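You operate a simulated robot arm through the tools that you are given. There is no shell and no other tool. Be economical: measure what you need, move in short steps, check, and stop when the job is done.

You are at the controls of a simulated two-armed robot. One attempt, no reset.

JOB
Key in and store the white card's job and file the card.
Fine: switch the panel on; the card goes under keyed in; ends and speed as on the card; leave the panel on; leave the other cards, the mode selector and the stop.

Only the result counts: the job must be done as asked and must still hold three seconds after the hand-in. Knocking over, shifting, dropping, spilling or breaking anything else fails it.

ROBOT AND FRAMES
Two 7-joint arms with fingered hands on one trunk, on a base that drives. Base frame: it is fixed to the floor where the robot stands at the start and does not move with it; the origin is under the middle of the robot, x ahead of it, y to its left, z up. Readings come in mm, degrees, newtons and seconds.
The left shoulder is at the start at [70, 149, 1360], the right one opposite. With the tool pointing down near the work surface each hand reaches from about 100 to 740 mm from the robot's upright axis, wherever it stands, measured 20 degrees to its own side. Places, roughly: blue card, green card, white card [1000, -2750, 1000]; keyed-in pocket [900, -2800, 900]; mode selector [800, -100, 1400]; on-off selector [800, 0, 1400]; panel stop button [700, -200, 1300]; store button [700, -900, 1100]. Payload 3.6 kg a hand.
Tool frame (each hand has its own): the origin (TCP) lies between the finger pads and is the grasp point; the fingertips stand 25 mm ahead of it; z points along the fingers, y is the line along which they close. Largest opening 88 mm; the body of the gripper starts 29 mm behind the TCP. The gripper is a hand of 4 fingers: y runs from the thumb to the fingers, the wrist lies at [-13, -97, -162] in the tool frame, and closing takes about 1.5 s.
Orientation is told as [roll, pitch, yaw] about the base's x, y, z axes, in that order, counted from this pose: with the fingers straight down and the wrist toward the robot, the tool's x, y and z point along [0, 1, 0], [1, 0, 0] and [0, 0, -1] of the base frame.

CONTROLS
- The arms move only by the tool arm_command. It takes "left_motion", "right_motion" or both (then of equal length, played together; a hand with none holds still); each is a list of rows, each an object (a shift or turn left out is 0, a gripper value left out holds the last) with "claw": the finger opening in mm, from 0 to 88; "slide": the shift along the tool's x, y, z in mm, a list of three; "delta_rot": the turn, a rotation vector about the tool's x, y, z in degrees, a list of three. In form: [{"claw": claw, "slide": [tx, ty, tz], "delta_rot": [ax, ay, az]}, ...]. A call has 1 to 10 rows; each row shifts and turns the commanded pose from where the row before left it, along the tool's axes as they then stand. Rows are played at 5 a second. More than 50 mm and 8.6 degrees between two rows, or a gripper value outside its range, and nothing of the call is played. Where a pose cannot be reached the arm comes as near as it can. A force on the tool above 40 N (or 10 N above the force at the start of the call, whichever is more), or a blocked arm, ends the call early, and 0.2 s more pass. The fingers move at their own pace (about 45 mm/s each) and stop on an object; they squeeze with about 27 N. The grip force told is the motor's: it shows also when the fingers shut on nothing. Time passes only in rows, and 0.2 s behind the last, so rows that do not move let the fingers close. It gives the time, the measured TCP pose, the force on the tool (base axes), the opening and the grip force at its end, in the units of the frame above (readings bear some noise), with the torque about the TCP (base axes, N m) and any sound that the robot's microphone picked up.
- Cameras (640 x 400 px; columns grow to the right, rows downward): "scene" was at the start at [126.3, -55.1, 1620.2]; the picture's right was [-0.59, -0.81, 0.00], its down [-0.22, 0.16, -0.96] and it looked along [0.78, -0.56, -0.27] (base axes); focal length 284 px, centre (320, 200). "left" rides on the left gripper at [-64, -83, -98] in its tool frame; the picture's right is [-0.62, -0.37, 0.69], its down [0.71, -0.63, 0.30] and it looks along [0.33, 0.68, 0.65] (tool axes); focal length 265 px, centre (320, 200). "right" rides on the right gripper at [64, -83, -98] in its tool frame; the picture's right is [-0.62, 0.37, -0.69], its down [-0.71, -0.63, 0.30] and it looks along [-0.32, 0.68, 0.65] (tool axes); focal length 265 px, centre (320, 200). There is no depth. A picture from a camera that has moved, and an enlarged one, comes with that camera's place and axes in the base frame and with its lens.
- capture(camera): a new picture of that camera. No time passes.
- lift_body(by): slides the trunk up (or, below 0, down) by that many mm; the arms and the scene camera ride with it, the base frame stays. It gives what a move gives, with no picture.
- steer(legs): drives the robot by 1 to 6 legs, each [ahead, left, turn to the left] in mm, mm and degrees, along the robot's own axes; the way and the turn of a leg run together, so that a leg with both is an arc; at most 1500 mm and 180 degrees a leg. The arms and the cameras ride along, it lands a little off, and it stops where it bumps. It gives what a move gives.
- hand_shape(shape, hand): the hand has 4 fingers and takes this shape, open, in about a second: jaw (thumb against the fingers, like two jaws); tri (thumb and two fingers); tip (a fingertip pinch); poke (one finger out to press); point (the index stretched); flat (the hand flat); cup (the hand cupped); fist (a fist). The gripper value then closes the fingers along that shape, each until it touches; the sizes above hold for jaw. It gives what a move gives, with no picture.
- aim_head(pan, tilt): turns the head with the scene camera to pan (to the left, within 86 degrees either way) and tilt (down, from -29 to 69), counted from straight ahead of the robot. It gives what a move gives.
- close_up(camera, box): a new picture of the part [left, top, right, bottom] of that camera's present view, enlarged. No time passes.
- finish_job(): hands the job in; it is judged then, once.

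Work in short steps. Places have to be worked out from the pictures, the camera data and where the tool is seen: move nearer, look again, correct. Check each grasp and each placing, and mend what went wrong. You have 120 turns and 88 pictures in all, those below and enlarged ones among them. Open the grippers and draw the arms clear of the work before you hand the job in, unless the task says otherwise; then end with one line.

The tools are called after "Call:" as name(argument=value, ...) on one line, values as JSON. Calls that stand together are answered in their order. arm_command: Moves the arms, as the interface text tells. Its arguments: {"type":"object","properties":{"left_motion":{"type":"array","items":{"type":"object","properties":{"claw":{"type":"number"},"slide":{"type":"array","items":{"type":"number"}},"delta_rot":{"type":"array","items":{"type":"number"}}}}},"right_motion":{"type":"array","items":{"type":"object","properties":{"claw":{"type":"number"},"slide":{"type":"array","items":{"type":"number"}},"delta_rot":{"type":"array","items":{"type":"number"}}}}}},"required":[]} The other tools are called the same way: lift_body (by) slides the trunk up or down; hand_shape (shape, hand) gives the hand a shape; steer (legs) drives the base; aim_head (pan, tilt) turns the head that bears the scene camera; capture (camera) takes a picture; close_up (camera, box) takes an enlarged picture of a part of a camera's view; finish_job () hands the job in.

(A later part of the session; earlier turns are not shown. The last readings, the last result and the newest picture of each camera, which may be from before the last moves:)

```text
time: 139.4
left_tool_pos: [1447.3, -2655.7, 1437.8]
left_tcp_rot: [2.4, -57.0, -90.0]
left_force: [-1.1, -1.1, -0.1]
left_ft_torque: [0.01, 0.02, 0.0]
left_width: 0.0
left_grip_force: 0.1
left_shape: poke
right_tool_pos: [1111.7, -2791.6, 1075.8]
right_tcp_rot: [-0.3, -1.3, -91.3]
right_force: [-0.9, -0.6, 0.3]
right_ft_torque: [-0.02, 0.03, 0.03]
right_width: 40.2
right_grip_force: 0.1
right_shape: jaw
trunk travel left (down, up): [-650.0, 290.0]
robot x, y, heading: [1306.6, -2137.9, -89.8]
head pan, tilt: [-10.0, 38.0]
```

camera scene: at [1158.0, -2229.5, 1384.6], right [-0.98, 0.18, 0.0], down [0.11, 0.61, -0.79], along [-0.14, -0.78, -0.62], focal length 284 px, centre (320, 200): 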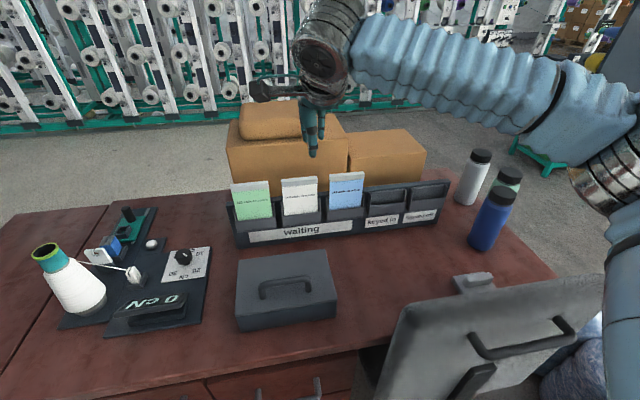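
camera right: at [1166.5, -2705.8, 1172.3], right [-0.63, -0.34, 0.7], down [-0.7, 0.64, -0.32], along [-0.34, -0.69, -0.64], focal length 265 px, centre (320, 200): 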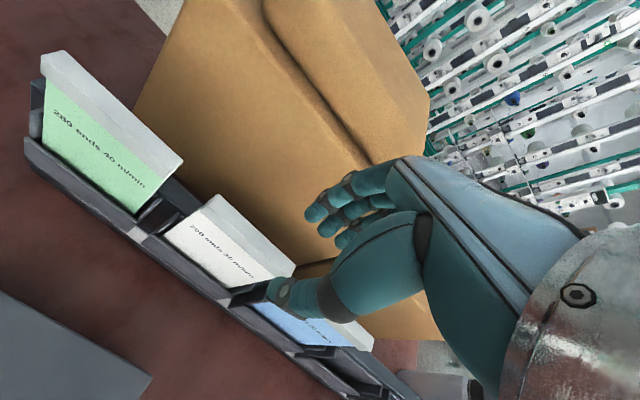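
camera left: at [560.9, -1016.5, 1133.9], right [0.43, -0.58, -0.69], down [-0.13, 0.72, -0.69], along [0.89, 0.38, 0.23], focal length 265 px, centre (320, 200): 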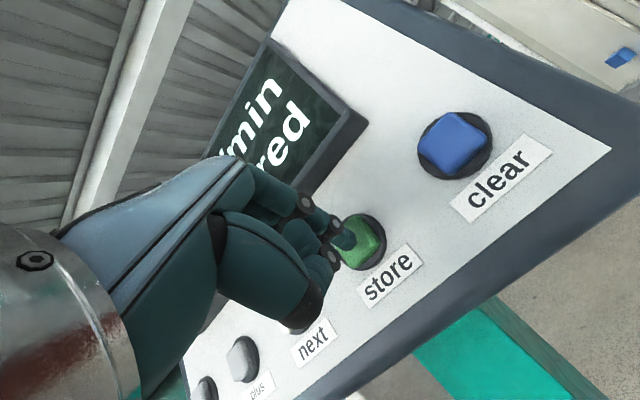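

Good. Centre over the tab and lower until fingertips are just above it.

Call:
arm_command(right_motion=[{"slide": [-1, 7, 15]}, {"slide": [0, 7, 18]}])

Call:
capture(camera="right")

Call:
close_up(camera="scene", box=[220, 90, 380, 240])

```text
time: 140.0
left_tool_pos: [1447.4, -2656.5, 1438.0]
left_tcp_rot: [2.6, -57.1, -90.1]
left_force: [0.0, 0.6, -0.5]
left_ft_torque: [0.06, 0.0, -0.01]
left_width: 0.0
left_grip_force: 0.0
left_shape: poke
right_tool_pos: [1109.3, -2806.6, 1042.4]
right_tcp_rot: [-0.2, -1.1, -91.4]
right_force: [0.5, -0.3, -0.3]
right_ft_torque: [0.0, 0.01, -0.04]
right_width: 39.9
right_grip_force: 0.0
right_shape: jaw
trunk travel left (down, up): [-650.0, 290.0]
robot x, y, heading: [1308.4, -2137.7, -90.0]
head pan, tilt: [-10.0, 38.0]
```

```text
31 pictures are left
camera right: at [1176.7, -2722.6, 1137.7], right [-0.63, -0.34, 0.7], down [-0.7, 0.64, -0.31], along [-0.34, -0.69, -0.64], focal length 265 px, centre (320, 200)
```

right: 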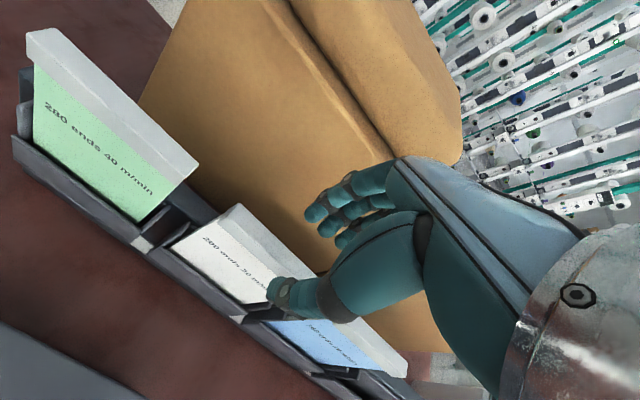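

```text
2.67 times, centred on (300, 165) of scene
camera zoom: at [1292.2, -2275.6, 1384.3], right [-0.98, 0.17, 0.0], down [0.11, 0.61, -0.79], along [-0.14, -0.77, -0.62], focal length 757 px, centre (373, 293)
```

zoom: 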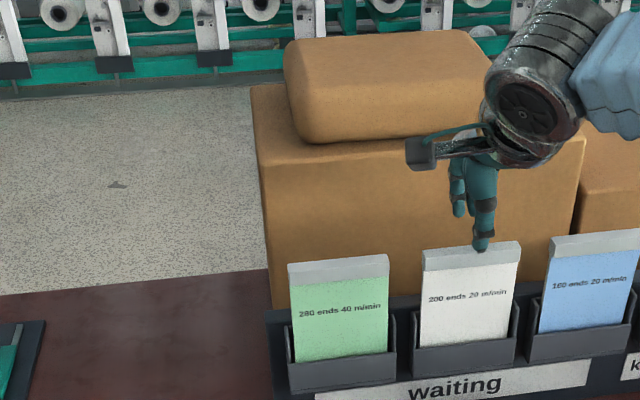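

The tab lies between thumb and fingers. Descend 44 mm and watch force.

Call:
arm_command(right_motion=[{"slide": [0, 0, 15]}, {"slide": [0, 0, 15]}, {"slide": [0, 0, 12]}])

Call:
capture(camera="right")

```text
time: 140.8
left_tool_pos: [1444.3, -2654.0, 1437.8]
left_tcp_rot: [2.7, -57.2, -90.2]
left_force: [0.4, 0.7, -0.8]
left_ft_torque: [-0.01, 0.04, 0.06]
left_width: 0.1
left_grip_force: 0.1
left_shape: poke
right_tool_pos: [1108.2, -2805.1, 1000.7]
right_tcp_rot: [0.0, -1.2, -91.5]
right_force: [-0.2, -0.2, 0.2]
right_ft_torque: [0.02, -0.03, 0.0]
right_width: 40.2
right_grip_force: 0.1
right_shape: jaw
trunk travel left (down, up): [-650.0, 290.0]
robot x, y, heading: [1304.1, -2136.0, -90.2]
head pan, tilt: [-10.0, 38.0]
```

```text
29 pictures are left
camera right: at [1175.8, -2720.9, 1095.9], right [-0.63, -0.34, 0.7], down [-0.7, 0.64, -0.32], along [-0.34, -0.69, -0.64], focal length 265 px, centre (320, 200)
```

right: 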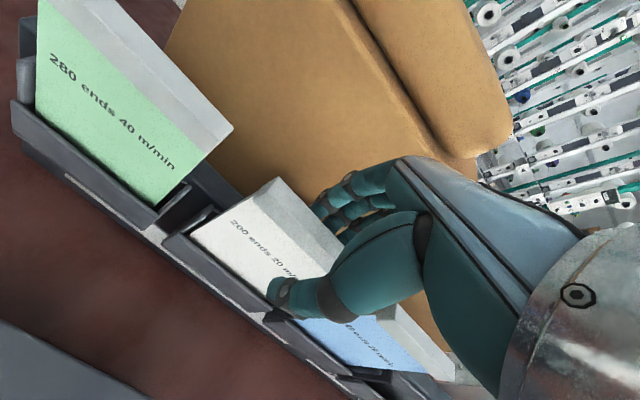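

The thumb is in front of and the fingers behind the white card, no contact yet. Close.

Call:
arm_command(right_motion=[{"claw": 0}, {}, {}, {}, {}, {}])

Call:
close_up(camera="right", box=[160, 140, 480, 360])

```text
time: 142.2
left_tool_pos: [1446.5, -2654.5, 1438.4]
left_tcp_rot: [2.6, -57.0, -90.1]
left_force: [0.2, 0.6, -0.3]
left_ft_torque: [-0.01, 0.02, 0.02]
left_width: 0.0
left_grip_force: 0.0
left_shape: poke
right_tool_pos: [1109.3, -2805.3, 1000.4]
right_tcp_rot: [-0.2, -1.2, -91.4]
right_force: [-0.8, -0.4, 0.0]
right_ft_torque: [-0.04, -0.02, 0.09]
right_width: 7.5
right_grip_force: 27.2
right_shape: jaw
trunk travel left (down, up): [-650.0, 290.0]
robot x, y, heading: [1304.0, -2137.5, -90.3]
head pan, tilt: [-10.0, 38.0]
```

```text
1.82 times, centred on (320, 250) of right
camera zoom: at [1176.8, -2721.5, 1096.1], right [-0.63, -0.34, 0.7], down [-0.7, 0.64, -0.32], along [-0.34, -0.69, -0.64], focal length 483 px, centre (320, 109)
```

zoom: 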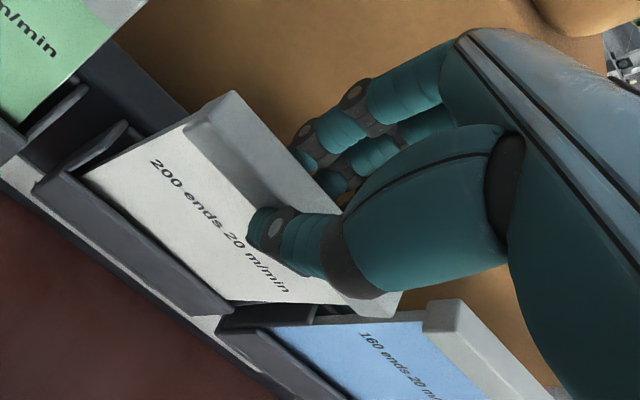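

Gripped (7.5 mm, 27 N). Lift straight up 100 mm slowly.

Call:
arm_command(right_motion=[{"slide": [0, 0, -10]}, {"slide": [0, 0, -15]}, {"slide": [0, 0, -25]}, {"slide": [0, 0, -25]}, {"slide": [0, 0, -25]}])

Call:
capture(camera="scene")

```text
time: 143.4
left_tool_pos: [1446.1, -2654.5, 1439.2]
left_tcp_rot: [2.7, -57.2, -90.2]
left_force: [0.1, -0.5, -0.2]
left_ft_torque: [-0.02, 0.01, 0.01]
left_width: 0.2
left_grip_force: 0.2
left_shape: poke
right_tool_pos: [1110.7, -2803.6, 1101.6]
right_tcp_rot: [-0.3, -1.2, -91.4]
right_force: [1.2, 0.3, 0.0]
right_ft_torque: [0.01, 0.0, 0.0]
right_width: 8.0
right_grip_force: 27.3
right_shape: jaw
trunk travel left (down, up): [-650.0, 290.0]
robot x, y, heading: [1306.3, -2132.3, -90.3]
head pan, tilt: [-10.0, 38.0]
```

```text
27 pictures are left
camera scene: at [1291.3, -2273.3, 1384.5], right [-0.98, 0.17, 0.0], down [0.11, 0.61, -0.79], along [-0.14, -0.78, -0.62], focal length 284 px, centre (320, 200)
```

scene: 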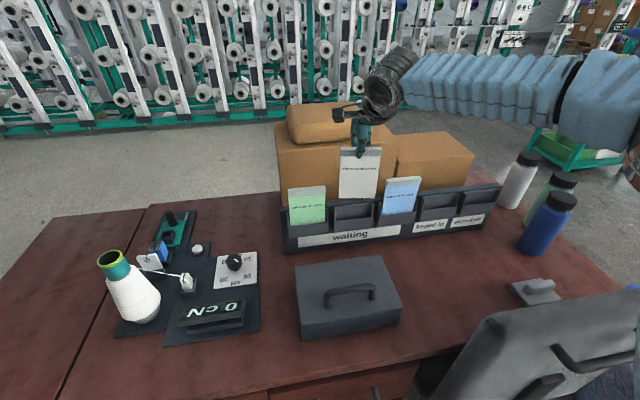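

Card is out. Draw it back in front of the rack line, and look down to check clearance to the chair before driving right.

Call:
arm_command(right_motion=[{"slide": [0, -25, -5]}, {"slide": [0, -35, -5]}])

Call:
aim_head(pan=-30, tilt=69)

Call:
capture(camera="scene")

```text
time: 144.0
left_tool_pos: [1445.6, -2651.1, 1439.7]
left_tcp_rot: [2.5, -57.3, -90.2]
left_force: [0.3, 0.2, 0.2]
left_ft_torque: [-0.02, -0.02, 0.0]
left_width: 0.0
left_grip_force: 0.1
left_shape: poke
right_tool_pos: [1111.9, -2740.1, 1111.4]
right_tcp_rot: [-0.1, -1.2, -91.5]
right_force: [0.1, 0.2, 0.2]
right_ft_torque: [-0.01, 0.01, -0.02]
right_width: 7.4
right_grip_force: 26.9
right_shape: jaw
trunk travel left (down, up): [-650.0, 290.0]
robot x, y, heading: [1301.9, -2140.3, -90.0]
head pan, tilt: [-10.0, 38.0]
```

```text
time: 145.0
left_tool_pos: [1446.1, -2656.1, 1439.3]
left_tcp_rot: [2.7, -57.1, -90.1]
left_force: [-0.2, 0.5, -0.3]
left_ft_torque: [-0.03, 0.0, 0.01]
left_width: 0.1
left_grip_force: 0.1
left_shape: poke
right_tool_pos: [1111.4, -2743.8, 1109.0]
right_tcp_rot: [-0.1, -1.0, -91.4]
right_force: [0.2, 0.0, -0.2]
right_ft_torque: [-0.01, 0.01, -0.03]
right_width: 7.8
right_grip_force: 26.9
right_shape: jaw
trunk travel left (down, up): [-650.0, 290.0]
robot x, y, heading: [1304.4, -2138.5, -90.3]
head pan, tilt: [-30.0, 68.8]
```

```text
26 pictures are left
camera scene: at [1278.4, -2237.9, 1345.3], right [-0.87, 0.5, 0.0], down [0.47, 0.81, -0.36], along [-0.18, -0.31, -0.93], focal length 284 px, centre (320, 200)
```

scene: 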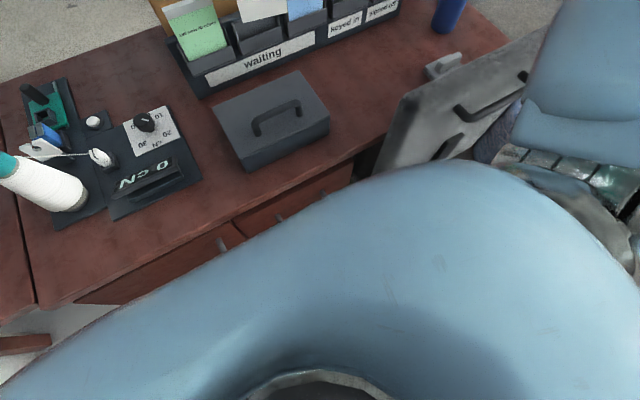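

Chair back front face is at y≈-2460, x<955; desk front -2500. Back off 25 mm, then drive 236 mm right with the card ahead of the rack line.

Call:
steer(legs=[[-25, 0, 0], [0, -236, 0]])

Call:
aim_head(pan=-10, tilt=38)

Call:
capture(camera="scene")

Call:
capture(camera="right")

```text
time: 149.2
left_tool_pos: [1213.8, -2629.7, 1437.6]
left_tcp_rot: [2.7, -57.1, -90.3]
left_force: [-0.7, 0.0, 0.2]
left_ft_torque: [-0.01, -0.02, -0.01]
left_width: 0.0
left_grip_force: 0.0
left_shape: poke
right_tool_pos: [879.8, -2717.2, 1109.0]
right_tcp_rot: [-0.2, -1.3, -91.5]
right_force: [0.3, -0.3, 0.3]
right_ft_torque: [-0.01, 0.0, -0.05]
right_width: 7.7
right_grip_force: 26.9
right_shape: jaw
trunk travel left (down, up): [-650.0, 290.0]
robot x, y, heading: [1073.8, -2108.9, -90.2]
head pan, tilt: [-30.0, 68.8]
```

```text
time: 150.1
left_tool_pos: [1212.9, -2629.8, 1438.0]
left_tcp_rot: [2.6, -57.0, -90.4]
left_force: [-0.7, 0.0, -0.5]
left_ft_torque: [0.0, 0.01, 0.0]
left_width: 0.1
left_grip_force: 0.1
left_shape: poke
right_tool_pos: [879.5, -2718.3, 1107.8]
right_tcp_rot: [-0.1, -1.1, -91.6]
right_force: [0.8, 0.3, -0.7]
right_ft_torque: [0.01, 0.04, 0.0]
right_width: 7.7
right_grip_force: 26.9
right_shape: jaw
trunk travel left (down, up): [-650.0, 290.0]
robot x, y, heading: [1073.2, -2108.4, -90.1]
head pan, tilt: [-10.0, 38.0]
```

```text
25 pictures are left
camera scene: at [1057.1, -2248.1, 1384.4], right [-0.98, 0.18, 0.0], down [0.11, 0.61, -0.79], along [-0.14, -0.77, -0.62], focal length 284 px, centre (320, 200)
```

scene: 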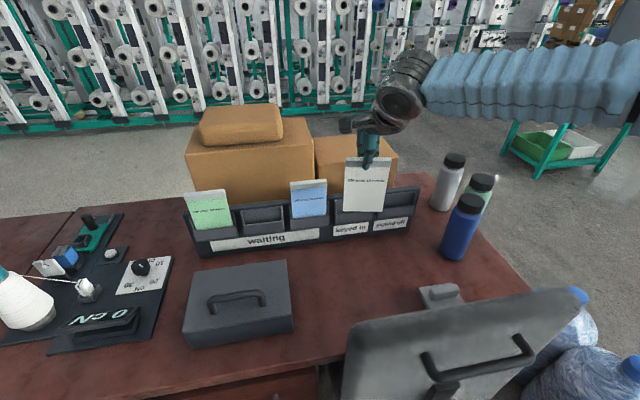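

```text
24 pictures are left
camera right: at [946.0, -2633.4, 1205.3], right [-0.63, -0.34, 0.7], down [-0.7, 0.64, -0.32], along [-0.35, -0.69, -0.64], focal length 265 px, centre (320, 200)
```

right: 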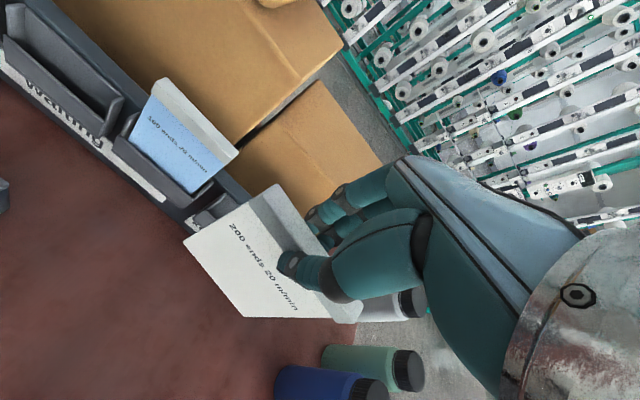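

Card is aligned in front of keyed-in. Move it back over the slot, to (875, -2805).

Call:
arm_command(right_motion=[{"slide": [-1, 29, 3]}, {"slide": [-1, 29, 3]}, {"slide": [-0.5, 28, 3]}])

Call:
capture(camera="right")

Call:
close_up(camera="scene", box=[270, 130, 430, 250])

```text
time: 150.9
left_tool_pos: [1211.9, -2631.0, 1438.8]
left_tcp_rot: [2.8, -57.0, -90.4]
left_force: [0.5, -0.7, -0.1]
left_ft_torque: [-0.02, 0.03, 0.04]
left_width: 0.0
left_grip_force: 0.1
left_shape: poke
right_tool_pos: [872.3, -2804.6, 1100.8]
right_tcp_rot: [-0.1, -1.1, -91.6]
right_force: [-0.7, 0.7, -0.1]
right_ft_torque: [0.04, 0.0, -0.02]
right_width: 7.7
right_grip_force: 26.4
right_shape: jaw
trunk travel left (down, up): [-650.0, 290.0]
robot x, y, heading: [1069.4, -2112.9, -90.3]
head pan, tilt: [-10.0, 38.0]
```

```text
23 pictures are left
camera right: at [939.5, -2721.7, 1196.5], right [-0.63, -0.34, 0.7], down [-0.7, 0.64, -0.32], along [-0.35, -0.69, -0.64], focal length 265 px, centre (320, 200)
```

right: 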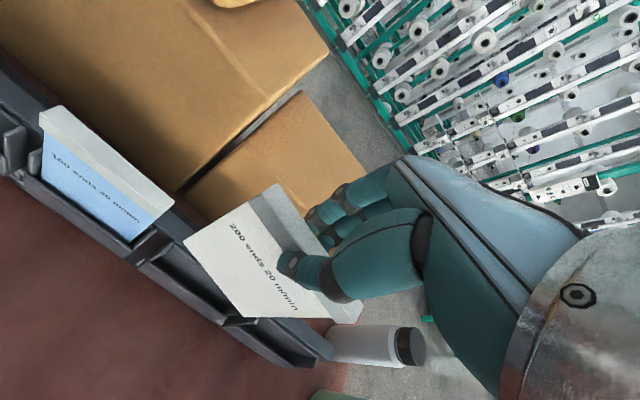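

```text
3.33 times, centred on (350, 190) of scene
camera zoom: at [1056.0, -2249.7, 1384.3], right [-0.98, 0.18, 0.0], down [0.11, 0.61, -0.79], along [-0.14, -0.77, -0.62], focal length 946 px, centre (220, 233)
```

zoom: 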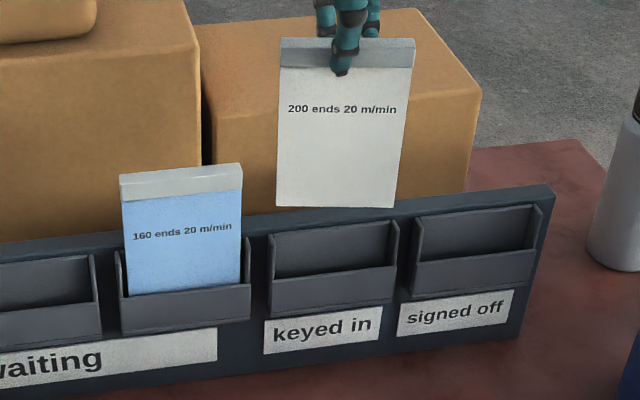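

Edge slopes in the zoom show the card swivelled in the grip: about 11° about the vertical (−x end toward me). I'll turn the hand to square it with the rack and re-check.

Call:
arm_command(right_motion=[{"delta_rot": [0, 0, -5.5]}, {"delta_rot": [0, 0, -5.5]}])

Call:
close_up(camera="scene", box=[270, 130, 430, 250])

```text
time: 151.5
left_tool_pos: [1211.8, -2630.1, 1438.0]
left_tcp_rot: [2.7, -57.1, -90.3]
left_force: [-0.3, 0.4, -0.9]
left_ft_torque: [0.02, -0.02, -0.01]
left_width: 0.0
left_grip_force: 0.0
left_shape: poke
right_tool_pos: [874.3, -2804.1, 1102.3]
right_tcp_rot: [-0.3, -1.1, -80.6]
right_force: [0.3, -0.1, -0.7]
right_ft_torque: [-0.02, -0.02, 0.01]
right_width: 7.5
right_grip_force: 27.1
right_shape: jaw
trunk travel left (down, up): [-650.0, 290.0]
robot x, y, heading: [1074.7, -2113.9, -90.2]
head pan, tilt: [-10.0, 38.0]
```

```text
3.33 times, centred on (350, 190) of scene
camera zoom: at [1056.4, -2249.1, 1384.3], right [-0.98, 0.18, 0.0], down [0.11, 0.61, -0.79], along [-0.14, -0.77, -0.62], focal length 946 px, centre (220, 233)
```

zoom: 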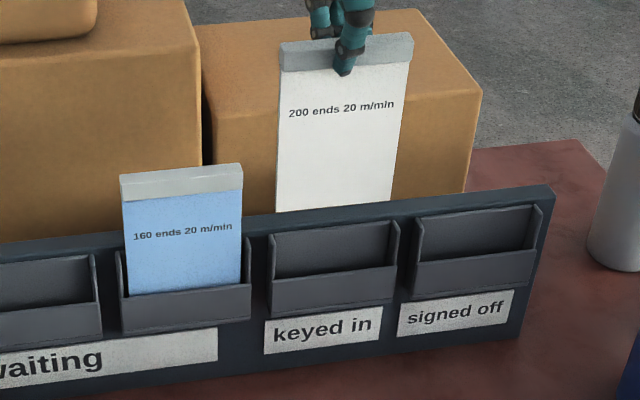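

Yaw is now squared. Zoom tighter on the card's lower edge versus the pocket, and view from the wrist camera to check its tilt.

Call:
close_up(camera="scene", box=[325, 165, 385, 210])

Call:
capture(camera="right")

```text
8.89 times, centred on (355, 188) of scene
camera zoom: at [1056.4, -2249.1, 1384.3], right [-0.98, 0.18, 0.0], down [0.11, 0.61, -0.79], along [-0.14, -0.77, -0.62], focal length 2523 px, centre (9, 311)
```

zoom: 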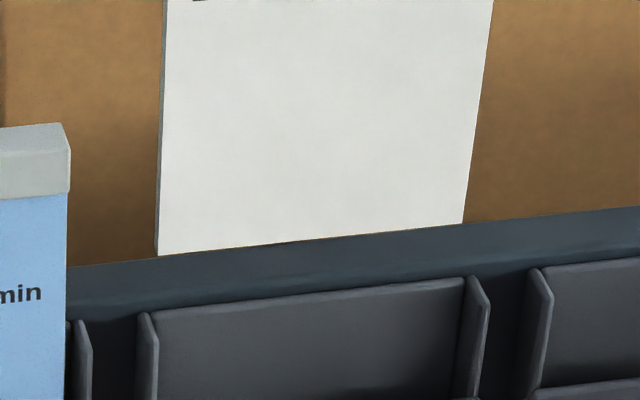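

```text
19 pictures are left
camera right: at [923.9, -2709.4, 1197.1], right [-0.55, -0.45, 0.7], down [-0.81, 0.5, -0.31], along [-0.21, -0.74, -0.64], focal length 265 px, centre (320, 200)
```

right: 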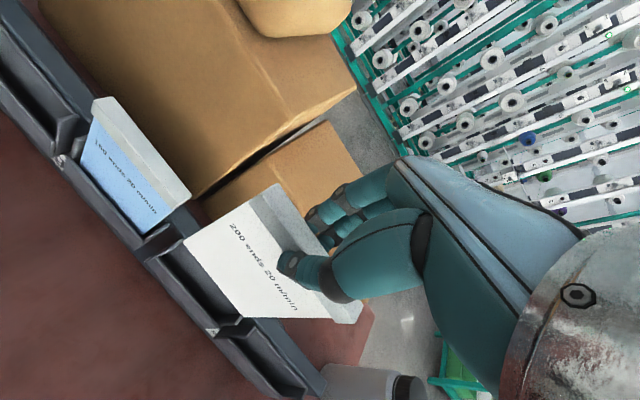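

Triangulating from both cameras: card bottom is at y≈-2811, z≈945, tab at y≈-2802 — the bottom tips ~4° away. Raise 15 mm, tilt the hand 4° to bring the bottom back, and look again.

Call:
arm_command(right_motion=[{"slide": [0, 0, -15]}, {"delta_rot": [4, 0, 0]}])

Call:
close_up(camera="right", box=[60, 80, 380, 340])

Call:
close_up(camera="scene", box=[290, 130, 410, 220])

```text
time: 152.1
left_tool_pos: [1213.1, -2629.8, 1438.3]
left_tcp_rot: [2.6, -57.1, -90.3]
left_force: [0.0, 0.0, -0.5]
left_ft_torque: [-0.02, 0.02, 0.01]
left_width: 0.0
left_grip_force: 0.1
left_shape: poke
right_tool_pos: [872.0, -2796.3, 1115.9]
right_tcp_rot: [-0.3, 2.9, -80.7]
right_force: [0.3, -0.6, 0.0]
right_ft_torque: [0.0, -0.01, 0.01]
right_width: 7.7
right_grip_force: 27.3
right_shape: jaw
right hand out of reach, approached as far as the arm can: row 2
trunk travel left (down, up): [-650.0, 290.0]
robot x, y, heading: [1075.2, -2109.2, -90.2]
head pan, tilt: [-10.0, 38.0]
```

```text
1.54 times, centred on (220, 210) of right
camera zoom: at [921.7, -2708.5, 1217.4], right [-0.54, -0.5, 0.68], down [-0.81, 0.52, -0.27], along [-0.22, -0.69, -0.69], focal length 408 px, centre (474, 185)
```

zoom: 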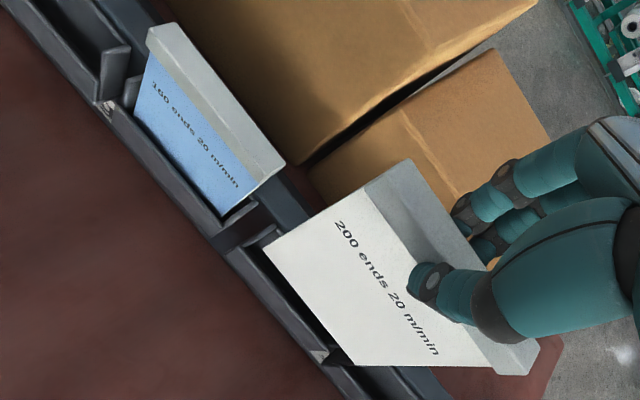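

```text
4.44 times, centred on (350, 175) of scene
camera zoom: at [1056.8, -2249.1, 1384.3], right [-0.98, 0.18, 0.0], down [0.11, 0.61, -0.79], along [-0.14, -0.77, -0.62], focal length 1262 px, centre (187, 311)
```

zoom: 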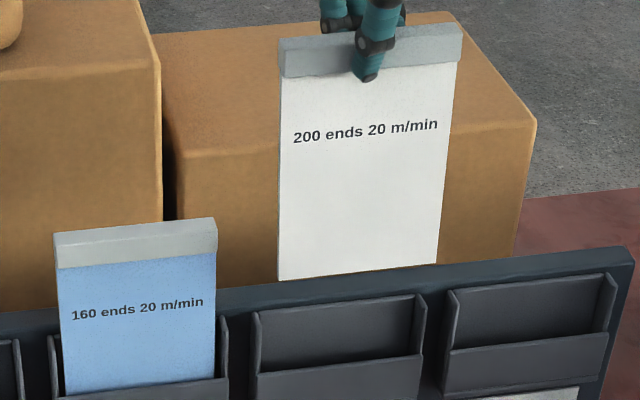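

Card is now vertical and x-aligned (left edge 909 vs slot 909); it needs ~12 mm more toward the board. Descend 31 mm while moving in 12 mm, bottom then at board level.

Call:
arm_command(right_motion=[{"slide": [-1, 6.8, 16]}, {"slide": [-1, 6.7, 15]}])

Call:
close_up(camera="right", box=[60, 80, 380, 340])

Call:
close_up(camera="scene", box=[290, 130, 410, 220])

```text
time: 152.7
left_tool_pos: [1213.0, -2631.7, 1438.9]
left_tcp_rot: [2.6, -57.1, -90.4]
left_force: [1.2, 0.2, 0.2]
left_ft_torque: [-0.01, 0.0, 0.0]
left_width: 0.0
left_grip_force: 0.0
left_shape: poke
right_tool_pos: [867.1, -2799.6, 1085.8]
right_tcp_rot: [-0.4, 2.8, -80.6]
right_force: [-0.3, 0.4, -0.6]
right_ft_torque: [0.02, 0.02, -0.04]
right_width: 7.5
right_grip_force: 27.2
right_shape: jaw
right hand out of reach, approached as far as the arm can: row 1, 2
trunk travel left (down, up): [-650.0, 290.0]
robot x, y, heading: [1070.2, -2111.5, -90.2]
head pan, tilt: [-10.0, 38.0]
```

```text
1.54 times, centred on (220, 210) of right
camera zoom: at [919.3, -2711.6, 1186.3], right [-0.54, -0.5, 0.68], down [-0.81, 0.52, -0.27], along [-0.22, -0.7, -0.68], focal length 408 px, centre (474, 185)
```

zoom: 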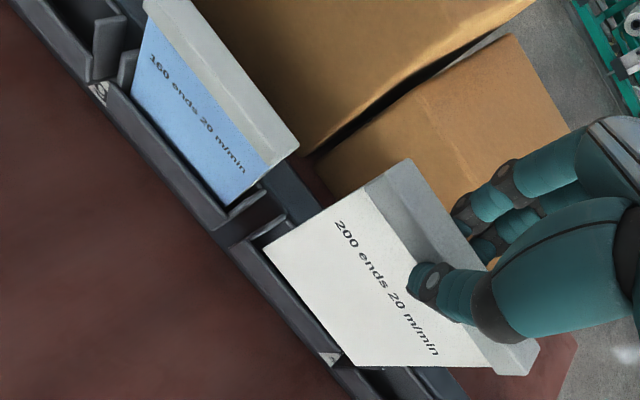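

```text
4.44 times, centred on (350, 175) of scene
camera zoom: at [1056.9, -2249.0, 1384.3], right [-0.98, 0.18, 0.0], down [0.11, 0.61, -0.79], along [-0.14, -0.77, -0.62], focal length 1262 px, centre (187, 311)
```

zoom: 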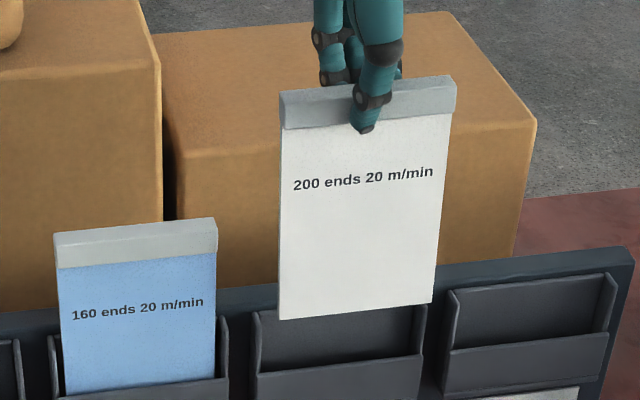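

The reach limit left it 8 mm short. Pull the card back 25 mm, drive 25 mm forward (castors at y≈-2560, clear), then redo.

Call:
arm_command(right_motion=[{"slide": [8, -24, 0]}])

Call:
steer(legs=[[25, 0, 0]])

```text
time: 153.1
left_tool_pos: [1212.6, -2626.5, 1439.9]
left_tcp_rot: [2.7, -57.3, -90.4]
left_force: [0.2, 0.3, 0.0]
left_ft_torque: [0.03, 0.02, -0.02]
left_width: 0.0
left_grip_force: 0.1
left_shape: poke
right_tool_pos: [872.2, -2771.4, 1087.8]
right_tcp_rot: [-0.3, 2.7, -80.6]
right_force: [0.2, -0.6, -0.3]
right_ft_torque: [-0.07, 0.01, 0.0]
right_width: 7.5
right_grip_force: 26.7
right_shape: jaw
trunk travel left (down, up): [-650.0, 290.0]
robot x, y, heading: [1074.9, -2115.1, -90.4]
head pan, tilt: [-10.0, 38.0]
```

```text
time: 154.1
left_tool_pos: [1213.7, -2649.7, 1440.0]
left_tcp_rot: [2.5, -57.3, -90.4]
left_force: [0.4, -0.1, -0.2]
left_ft_torque: [-0.01, 0.01, -0.03]
left_width: 0.1
left_grip_force: 0.1
left_shape: poke
right_tool_pos: [872.0, -2795.3, 1088.3]
right_tcp_rot: [-0.4, 2.7, -80.6]
right_force: [-0.7, 0.1, -0.5]
right_ft_torque: [-0.01, -0.01, 0.02]
right_width: 7.5
right_grip_force: 26.9
right_shape: jaw
trunk travel left (down, up): [-650.0, 290.0]
robot x, y, heading: [1071.6, -2141.1, -90.3]
head pan, tilt: [-10.0, 38.0]
```

Now move in 12 mm and check.

Call:
arm_command(right_motion=[{"slide": [-1, 6, 0]}, {"slide": [-1, 6, 0]}])

Call:
close_up(camera="right", box=[60, 80, 380, 340])

Call:
close_up(camera="scene", box=[290, 110, 410, 200])

```text
time: 154.7
left_tool_pos: [1213.5, -2652.0, 1439.1]
left_tcp_rot: [2.6, -57.2, -90.5]
left_force: [-0.1, 0.5, 0.4]
left_ft_torque: [0.01, -0.02, -0.02]
left_width: 0.1
left_grip_force: 0.1
left_shape: poke
right_tool_pos: [872.4, -2809.5, 1086.9]
right_tcp_rot: [-0.5, 2.9, -80.5]
right_force: [-0.3, 0.1, -0.3]
right_ft_torque: [-0.02, 0.01, 0.03]
right_width: 7.6
right_grip_force: 26.8
right_shape: jaw
trunk travel left (down, up): [-650.0, 290.0]
robot x, y, heading: [1074.2, -2140.6, -90.0]
head pan, tilt: [-10.0, 38.0]
```

```text
1.54 times, centred on (220, 210) of right
camera zoom: at [923.9, -2721.0, 1188.2], right [-0.54, -0.5, 0.68], down [-0.81, 0.52, -0.27], along [-0.22, -0.7, -0.68], focal length 408 px, centre (474, 185)
```

zoom: 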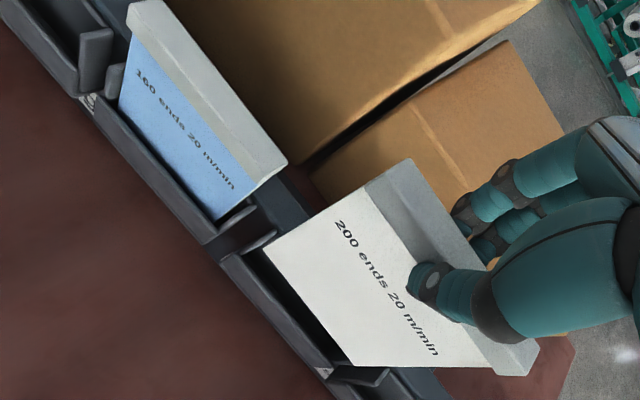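

```text
4.44 times, centred on (350, 155) of scene
camera zoom: at [1057.7, -2273.2, 1384.7], right [-0.98, 0.18, 0.0], down [0.11, 0.6, -0.79], along [-0.14, -0.78, -0.61], focal length 1262 px, centre (187, 400)
```

zoom: 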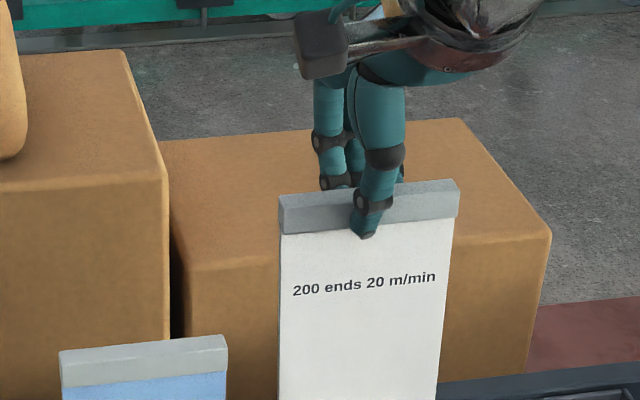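

Bottom edge appears inside the pocket outline. Lower 24 mm in small steps.

Call:
arm_command(right_motion=[{"slide": [0, 0.4, 8]}, {"slide": [0, 0.4, 8]}, {"slide": [0, 0.4, 8]}])

Call:
close_up(camera="right", box=[100, 160, 340, 340])

Call:
close_up(camera="scene", box=[290, 140, 410, 230])

```text
time: 155.5
left_tool_pos: [1212.7, -2655.0, 1436.8]
left_tcp_rot: [2.7, -57.0, -90.4]
left_force: [-0.3, 0.7, 0.3]
left_ft_torque: [0.05, -0.01, 0.01]
left_width: 0.4
left_grip_force: 0.0
left_shape: poke
right_tool_pos: [871.6, -2812.2, 1060.7]
right_tcp_rot: [-0.3, 3.0, -80.6]
right_force: [-0.1, -0.3, -0.8]
right_ft_torque: [-0.01, 0.03, -0.01]
right_width: 7.6
right_grip_force: 26.9
right_shape: jaw
trunk travel left (down, up): [-650.0, 290.0]
robot x, y, heading: [1076.0, -2136.3, -90.1]
head pan, tilt: [-10.0, 38.0]
```

```text
2.22 times, centred on (220, 250) of right
camera zoom: at [923.0, -2723.4, 1162.9], right [-0.54, -0.5, 0.68], down [-0.81, 0.52, -0.27], along [-0.22, -0.69, -0.69], focal length 590 px, centre (542, 89)
```

zoom: 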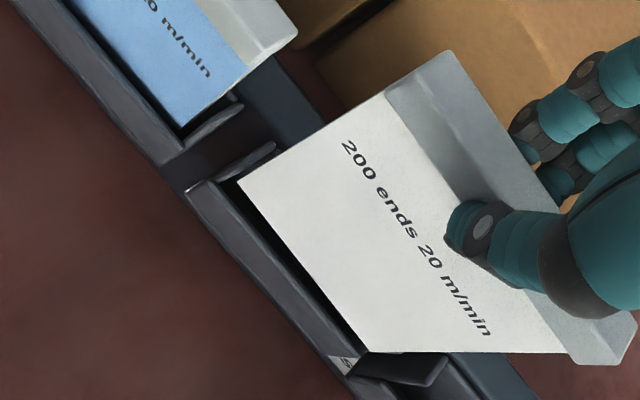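

```text
4.44 times, centred on (350, 185) of scene
camera zoom: at [1057.0, -2276.5, 1384.3], right [-0.98, 0.18, 0.0], down [0.11, 0.61, -0.79], along [-0.14, -0.77, -0.62], focal length 1262 px, centre (187, 267)
```

zoom: 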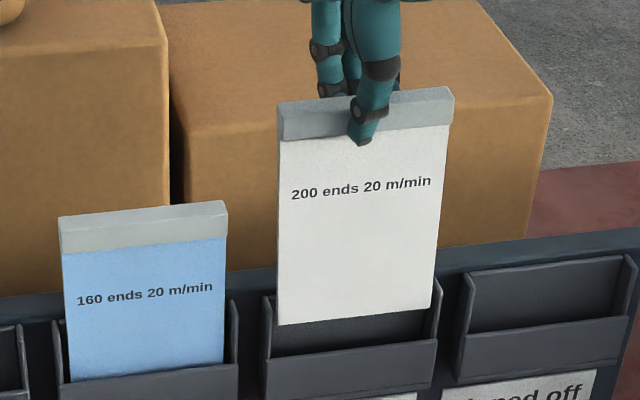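

Nicely between the side lips and in front of the board. Continue down 26 mm.

Call:
arm_command(right_motion=[{"slide": [0, 0.4, 8]}, {"slide": [0, 0.4, 9]}, {"slide": [0, 0.4, 9]}])

Call:
close_up(camera="scene", box=[290, 140, 410, 230])

```text
time: 156.3
left_tool_pos: [1213.3, -2655.0, 1438.8]
left_tcp_rot: [2.5, -57.2, -90.4]
left_force: [0.1, 0.2, 0.1]
left_ft_torque: [0.02, 0.02, 0.01]
left_width: 0.1
left_grip_force: 0.0
left_shape: poke
right_tool_pos: [872.7, -2810.1, 1036.0]
right_tcp_rot: [-0.5, 2.8, -80.5]
right_force: [-0.6, 0.5, 0.0]
right_ft_torque: [0.0, 0.03, -0.02]
right_width: 7.7
right_grip_force: 27.0
right_shape: jaw
trunk travel left (down, up): [-650.0, 290.0]
robot x, y, heading: [1074.2, -2139.7, -90.1]
head pan, tilt: [-10.0, 38.0]
```

```text
4.44 times, centred on (350, 185) of scene
camera zoom: at [1057.7, -2274.9, 1384.5], right [-0.98, 0.18, 0.0], down [0.11, 0.61, -0.79], along [-0.14, -0.78, -0.62], focal length 1262 px, centre (187, 267)
```

zoom: 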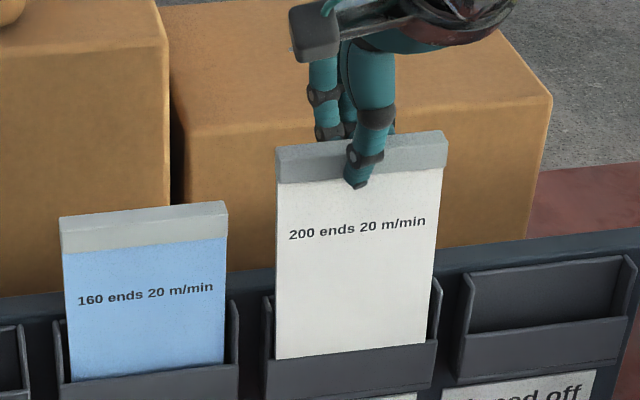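

Bottom edge is now entering behind the lip. Continue down in small steps to the pocket floor.

Call:
arm_command(right_motion=[{"slide": [0, 0.4, 7]}, {"slide": [0, 0.4, 7]}, {"slide": [0, 0.3, 6]}])

Call:
close_up(camera="scene", box=[290, 140, 410, 230])

```text
time: 157.2
left_tool_pos: [1213.3, -2653.9, 1439.0]
left_tcp_rot: [2.6, -57.3, -90.5]
left_force: [-0.8, -0.5, 0.2]
left_ft_torque: [0.0, 0.02, -0.03]
left_width: 0.0
left_grip_force: 0.1
left_shape: poke
right_tool_pos: [869.4, -2816.7, 1031.5]
right_tcp_rot: [-0.1, 0.9, -80.9]
right_force: [-7.0, 1.5, 22.0]
right_ft_torque: [0.19, 0.08, 0.08]
right_width: 8.9
right_grip_force: 27.1
right_shape: jaw
trunk travel left (down, up): [-650.0, 290.0]
robot x, y, heading: [1075.0, -2140.0, -90.0]
head pan, tilt: [-10.0, 38.0]
stopped in row 3 (right hand): the force on the tool passed its limit at 41 N (the readings are from after the stop); the commanded pose is now the measured one
```

```text
4.44 times, centred on (350, 185) of scene
camera zoom: at [1057.3, -2274.5, 1384.5], right [-0.98, 0.18, 0.0], down [0.11, 0.61, -0.79], along [-0.14, -0.78, -0.62], focal length 1262 px, centre (187, 267)
```

zoom: 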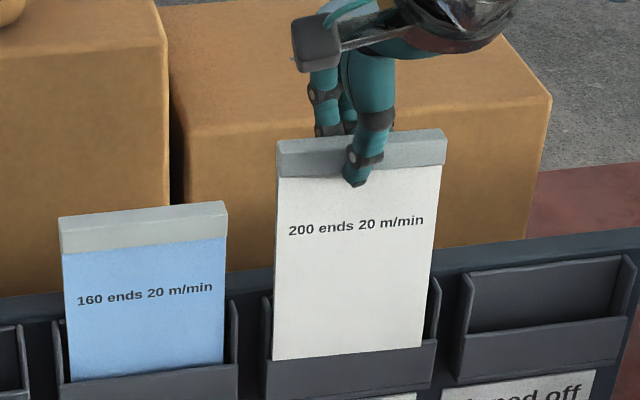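

It rested on the lip's top — the bottom is a bit too far forward. Raise 14 mm and re-measure the bottom edge.

Call:
arm_command(right_motion=[{"slide": [0, 0, -7]}, {"slide": [0, 0, -10]}])

Call:
close_up(camera="right", box=[100, 160, 340, 340])

Call:
close_up(camera="scene", box=[290, 140, 410, 230])

```text
time: 157.8
left_tool_pos: [1214.5, -2658.0, 1437.2]
left_tcp_rot: [2.6, -57.0, -90.4]
left_force: [0.1, -0.6, -0.3]
left_ft_torque: [0.0, -0.02, 0.0]
left_width: 0.0
left_grip_force: 0.0
left_shape: poke
right_tool_pos: [870.8, -2816.1, 1039.0]
right_tcp_rot: [-0.3, 2.2, -80.9]
right_force: [0.1, -0.6, -0.4]
right_ft_torque: [0.02, 0.03, 0.03]
right_width: 8.6
right_grip_force: 27.3
right_shape: jaw
trunk travel left (down, up): [-650.0, 290.0]
robot x, y, heading: [1070.8, -2139.0, -90.1]
head pan, tilt: [-10.0, 38.0]
```

```text
2.22 times, centred on (220, 250) of right
camera zoom: at [922.5, -2727.1, 1138.6], right [-0.55, -0.49, 0.68], down [-0.81, 0.52, -0.28], along [-0.22, -0.7, -0.68], focal length 590 px, centre (542, 89)
```

zoom: 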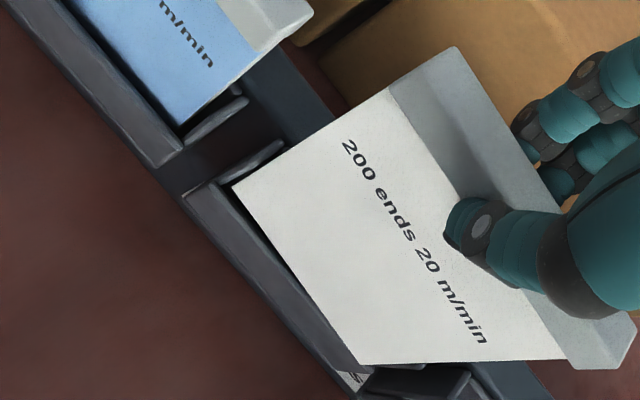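

```text
4.44 times, centred on (350, 185) of scene
camera zoom: at [1058.1, -2278.7, 1383.7], right [-0.98, 0.18, 0.0], down [0.11, 0.61, -0.79], along [-0.14, -0.77, -0.62], focal length 1262 px, centre (187, 267)
```

zoom: 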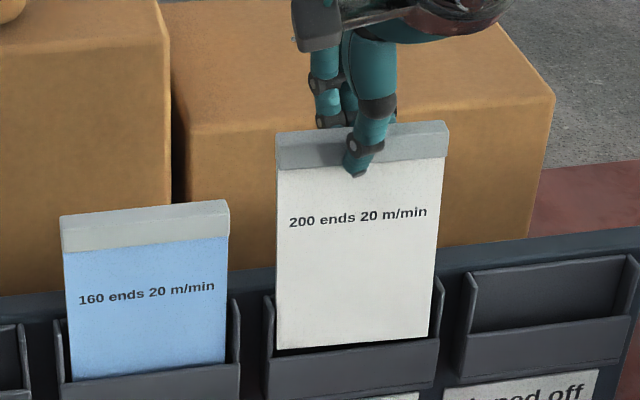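

Bottom edge: left y≈-2811, right y≈-2803 — still yawed ~5°, so the right end hung on the lip. Turn 5° more and lower again.

Call:
arm_command(right_motion=[{"delta_rot": [0, 0, -5]}, {"slide": [0, 1.4, 7]}, {"slide": [0, 0.4, 7]}, {"slide": [0, 0.4, 7]}, {"slide": [0, 0.3, 6]}])

Call:
close_up(camera="scene", box=[290, 140, 410, 230])

```text
time: 159.0
left_tool_pos: [1213.0, -2654.8, 1438.1]
left_tcp_rot: [2.6, -57.1, -90.3]
left_force: [-0.1, -0.1, 0.0]
left_ft_torque: [0.03, 0.03, -0.02]
left_width: 0.0
left_grip_force: 0.1
left_shape: poke
right_tool_pos: [869.2, -2823.3, 1032.2]
right_tcp_rot: [-0.2, -0.1, -76.2]
right_force: [-5.7, -1.1, 19.4]
right_ft_torque: [0.12, 0.09, 0.06]
right_width: 9.4
right_grip_force: 26.8
right_shape: jaw
trunk travel left (down, up): [-650.0, 290.0]
robot x, y, heading: [1071.1, -2140.1, -90.4]
head pan, tilt: [-10.0, 38.0]
stopped in row 5 (right hand): the force on the tool passed its limit at 42 N (the readings are from after the stop); the commanded pose is now the measured one
```

```text
4.44 times, centred on (350, 185) of scene
camera zoom: at [1057.9, -2275.5, 1384.3], right [-0.98, 0.18, 0.0], down [0.11, 0.61, -0.79], along [-0.14, -0.78, -0.62], focal length 1262 px, centre (187, 267)
```

zoom: 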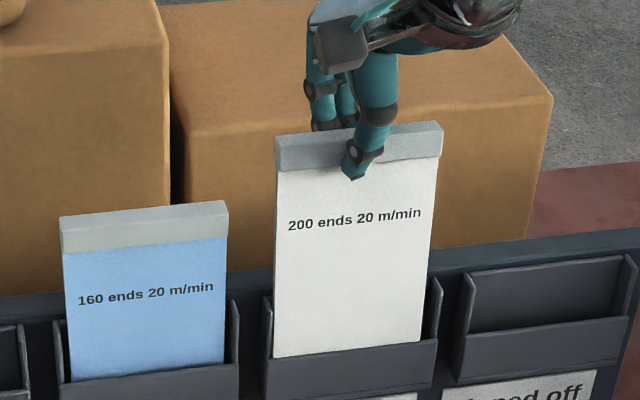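

Blocked again at the same height. Look from the wrist camera in this touching state to see which edge the card sits on.

Call:
close_up(camera="right", box=[100, 180, 300, 340])

```text
2.50 times, centred on (200, 260) of right
camera zoom: at [912.2, -2726.1, 1128.5], right [-0.51, -0.5, 0.7], down [-0.85, 0.44, -0.3], along [-0.15, -0.74, -0.65], focal length 664 px, centre (620, 50)
```

zoom: 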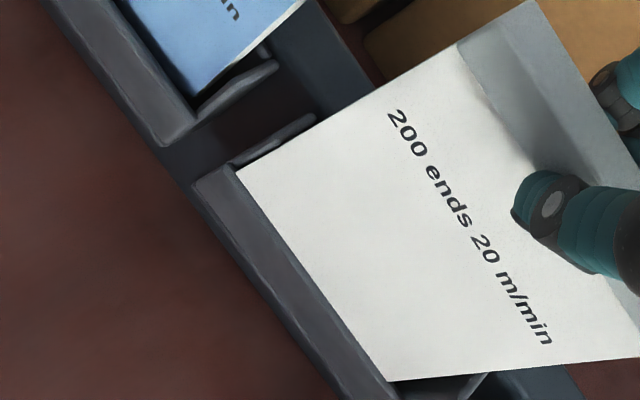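

The bottom edge sits exactly on the lip's inner edge and against the left side lip: it needs ~3 mm toward -x and ~6 mm deeper. Raise, shift, and check.

Call:
arm_command(right_motion=[{"slide": [0, 0, -8]}, {"slide": [-3, -0.7, -4]}])

Call:
close_up(camera="right", box=[100, 180, 300, 340])

```text
time: 159.6
left_tool_pos: [1212.4, -2657.8, 1438.3]
left_tcp_rot: [2.6, -57.0, -90.5]
left_force: [-0.8, -0.3, 1.1]
left_ft_torque: [-0.03, 0.0, 0.0]
left_width: 0.0
left_grip_force: 0.0
left_shape: poke
right_tool_pos: [867.8, -2822.5, 1035.5]
right_tcp_rot: [-0.2, 0.9, -76.0]
right_force: [-0.1, -0.6, -0.6]
right_ft_torque: [0.01, 0.02, 0.02]
right_width: 8.8
right_grip_force: 26.9
right_shape: jaw
trunk travel left (down, up): [-650.0, 290.0]
robot x, y, heading: [1072.2, -2141.3, -90.1]
head pan, tilt: [-10.0, 38.0]
```

```text
2.50 times, centred on (200, 260) of right
camera zoom: at [910.5, -2727.0, 1133.7], right [-0.51, -0.52, 0.69], down [-0.85, 0.44, -0.29], along [-0.15, -0.73, -0.66], focal length 664 px, centre (620, 50)
```

zoom: 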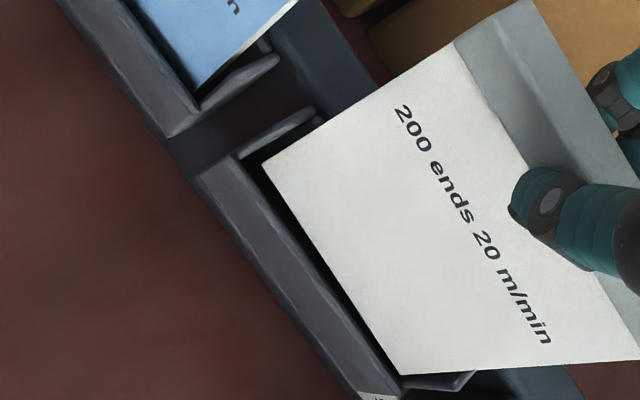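

A clear gap to the lip and side clearance both ends now. Lower again.

Call:
arm_command(right_motion=[{"slide": [0.8, 0.5, 6]}, {"slide": [0, 0.2, 7]}, {"slide": [0, 0.2, 7]}, {"slide": [0, 0.2, 7]}])

```text
time: 160.6
left_tool_pos: [1209.4, -2659.5, 1435.8]
left_tcp_rot: [2.8, -56.9, -90.6]
left_force: [-1.1, -0.4, -0.4]
left_ft_torque: [0.0, 0.01, -0.01]
left_width: 0.0
left_grip_force: 0.0
left_shape: poke
right_tool_pos: [864.2, -2824.1, 1005.1]
right_tcp_rot: [-0.2, 1.1, -76.1]
right_force: [0.0, 1.4, 0.7]
right_ft_torque: [0.1, -0.05, 0.17]
right_width: 8.4
right_grip_force: 26.9
right_shape: jaw
trunk travel left (down, up): [-650.0, 290.0]
robot x, y, heading: [1071.7, -2139.0, -90.3]
head pan, tilt: [-10.0, 38.0]
```

It slid in with almost no force. Continue to the pocket floor.

Call:
arm_command(right_motion=[{"slide": [0, 0.2, 6]}, {"slide": [0, 0.2, 5]}, {"slide": [0, 0.1, 5]}])

Call:
close_up(camera="scene", box=[290, 140, 410, 230])

```text
time: 161.4
left_tool_pos: [1214.0, -2649.7, 1440.5]
left_tcp_rot: [2.5, -57.4, -90.5]
left_force: [-0.1, -0.3, 0.5]
left_ft_torque: [0.01, 0.01, 0.0]
left_width: 0.2
left_grip_force: 0.0
left_shape: poke
right_tool_pos: [867.7, -2818.5, 998.9]
right_tcp_rot: [-0.2, 0.1, -76.1]
right_force: [-3.1, -0.5, 8.3]
right_ft_torque: [-0.02, 0.02, 0.08]
right_width: 8.9
right_grip_force: 27.2
right_shape: jaw
trunk travel left (down, up): [-650.0, 290.0]
robot x, y, heading: [1072.7, -2140.2, -90.3]
head pan, tilt: [-10.0, 38.0]
```

```text
4.44 times, centred on (350, 185) of scene
camera zoom: at [1058.1, -2270.4, 1385.2], right [-0.98, 0.18, 0.0], down [0.11, 0.6, -0.79], along [-0.14, -0.78, -0.61], focal length 1262 px, centre (187, 267)
```

zoom: 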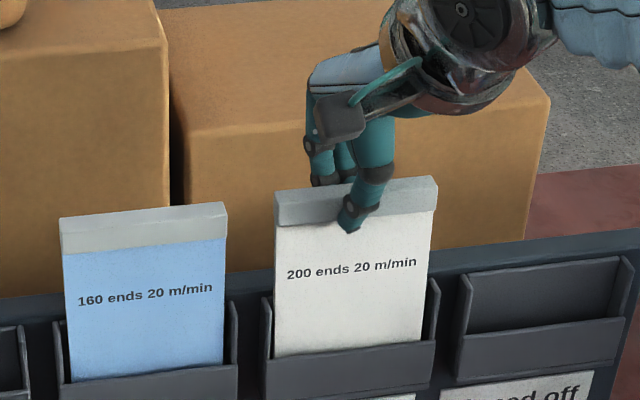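

Inserted about as deep as the blue card, resting with ~8 N. Release.

Call:
arm_command(right_motion=[{"claw": 34}, {}, {}, {}])

Call:
arm_command(right_motion=[{"slide": [0, 0, -10]}, {"slide": [0, 0, -20]}, {"slide": [0, 0, -30]}, {"slide": [0, 0, -40]}, {"slide": [0, -30, -30]}, {"slide": [0, -40, -20]}, {"slide": [0, -40, -20]}])

Call:
capture(camera="scene")

```text
time: 162.4
left_tool_pos: [1213.1, -2654.9, 1438.7]
left_tcp_rot: [2.6, -57.1, -90.5]
left_force: [-0.6, -0.3, 0.0]
left_ft_torque: [0.03, -0.01, -0.01]
left_width: 0.0
left_grip_force: 0.1
left_shape: poke
right_tool_pos: [867.7, -2821.1, 994.4]
right_tcp_rot: [-0.1, 0.6, -76.1]
right_force: [-0.3, -0.4, -0.1]
right_ft_torque: [0.02, -0.02, -0.01]
right_width: 33.6
right_grip_force: 0.1
right_shape: jaw
trunk travel left (down, up): [-650.0, 290.0]
robot x, y, heading: [1072.3, -2140.8, -90.6]
head pan, tilt: [-10.0, 38.0]
```

```text
time: 164.0
left_tool_pos: [1213.3, -2651.7, 1439.7]
left_tcp_rot: [2.7, -57.3, -90.4]
left_force: [0.7, -0.3, -0.4]
left_ft_torque: [0.0, 0.04, -0.02]
left_width: 0.0
left_grip_force: 0.2
left_shape: poke
right_tool_pos: [839.1, -2714.5, 1164.8]
right_tcp_rot: [-0.1, 0.5, -76.0]
right_force: [-0.2, -0.2, 0.3]
right_ft_torque: [-0.02, 0.02, -0.01]
right_width: 33.8
right_grip_force: 0.0
right_shape: jaw
trunk travel left (down, up): [-650.0, 290.0]
robot x, y, heading: [1073.5, -2137.1, -90.3]
head pan, tilt: [-10.0, 38.0]
```

```text
2 pictures are left
camera scene: at [1057.0, -2272.7, 1384.7], right [-0.98, 0.18, 0.0], down [0.11, 0.6, -0.79], along [-0.14, -0.78, -0.61], focal length 284 px, centre (320, 200)
```

scene: 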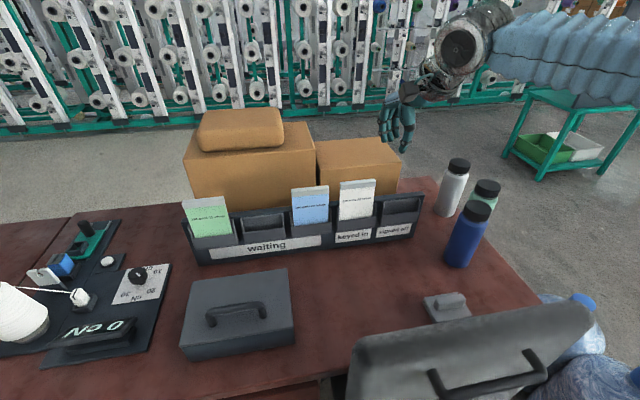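

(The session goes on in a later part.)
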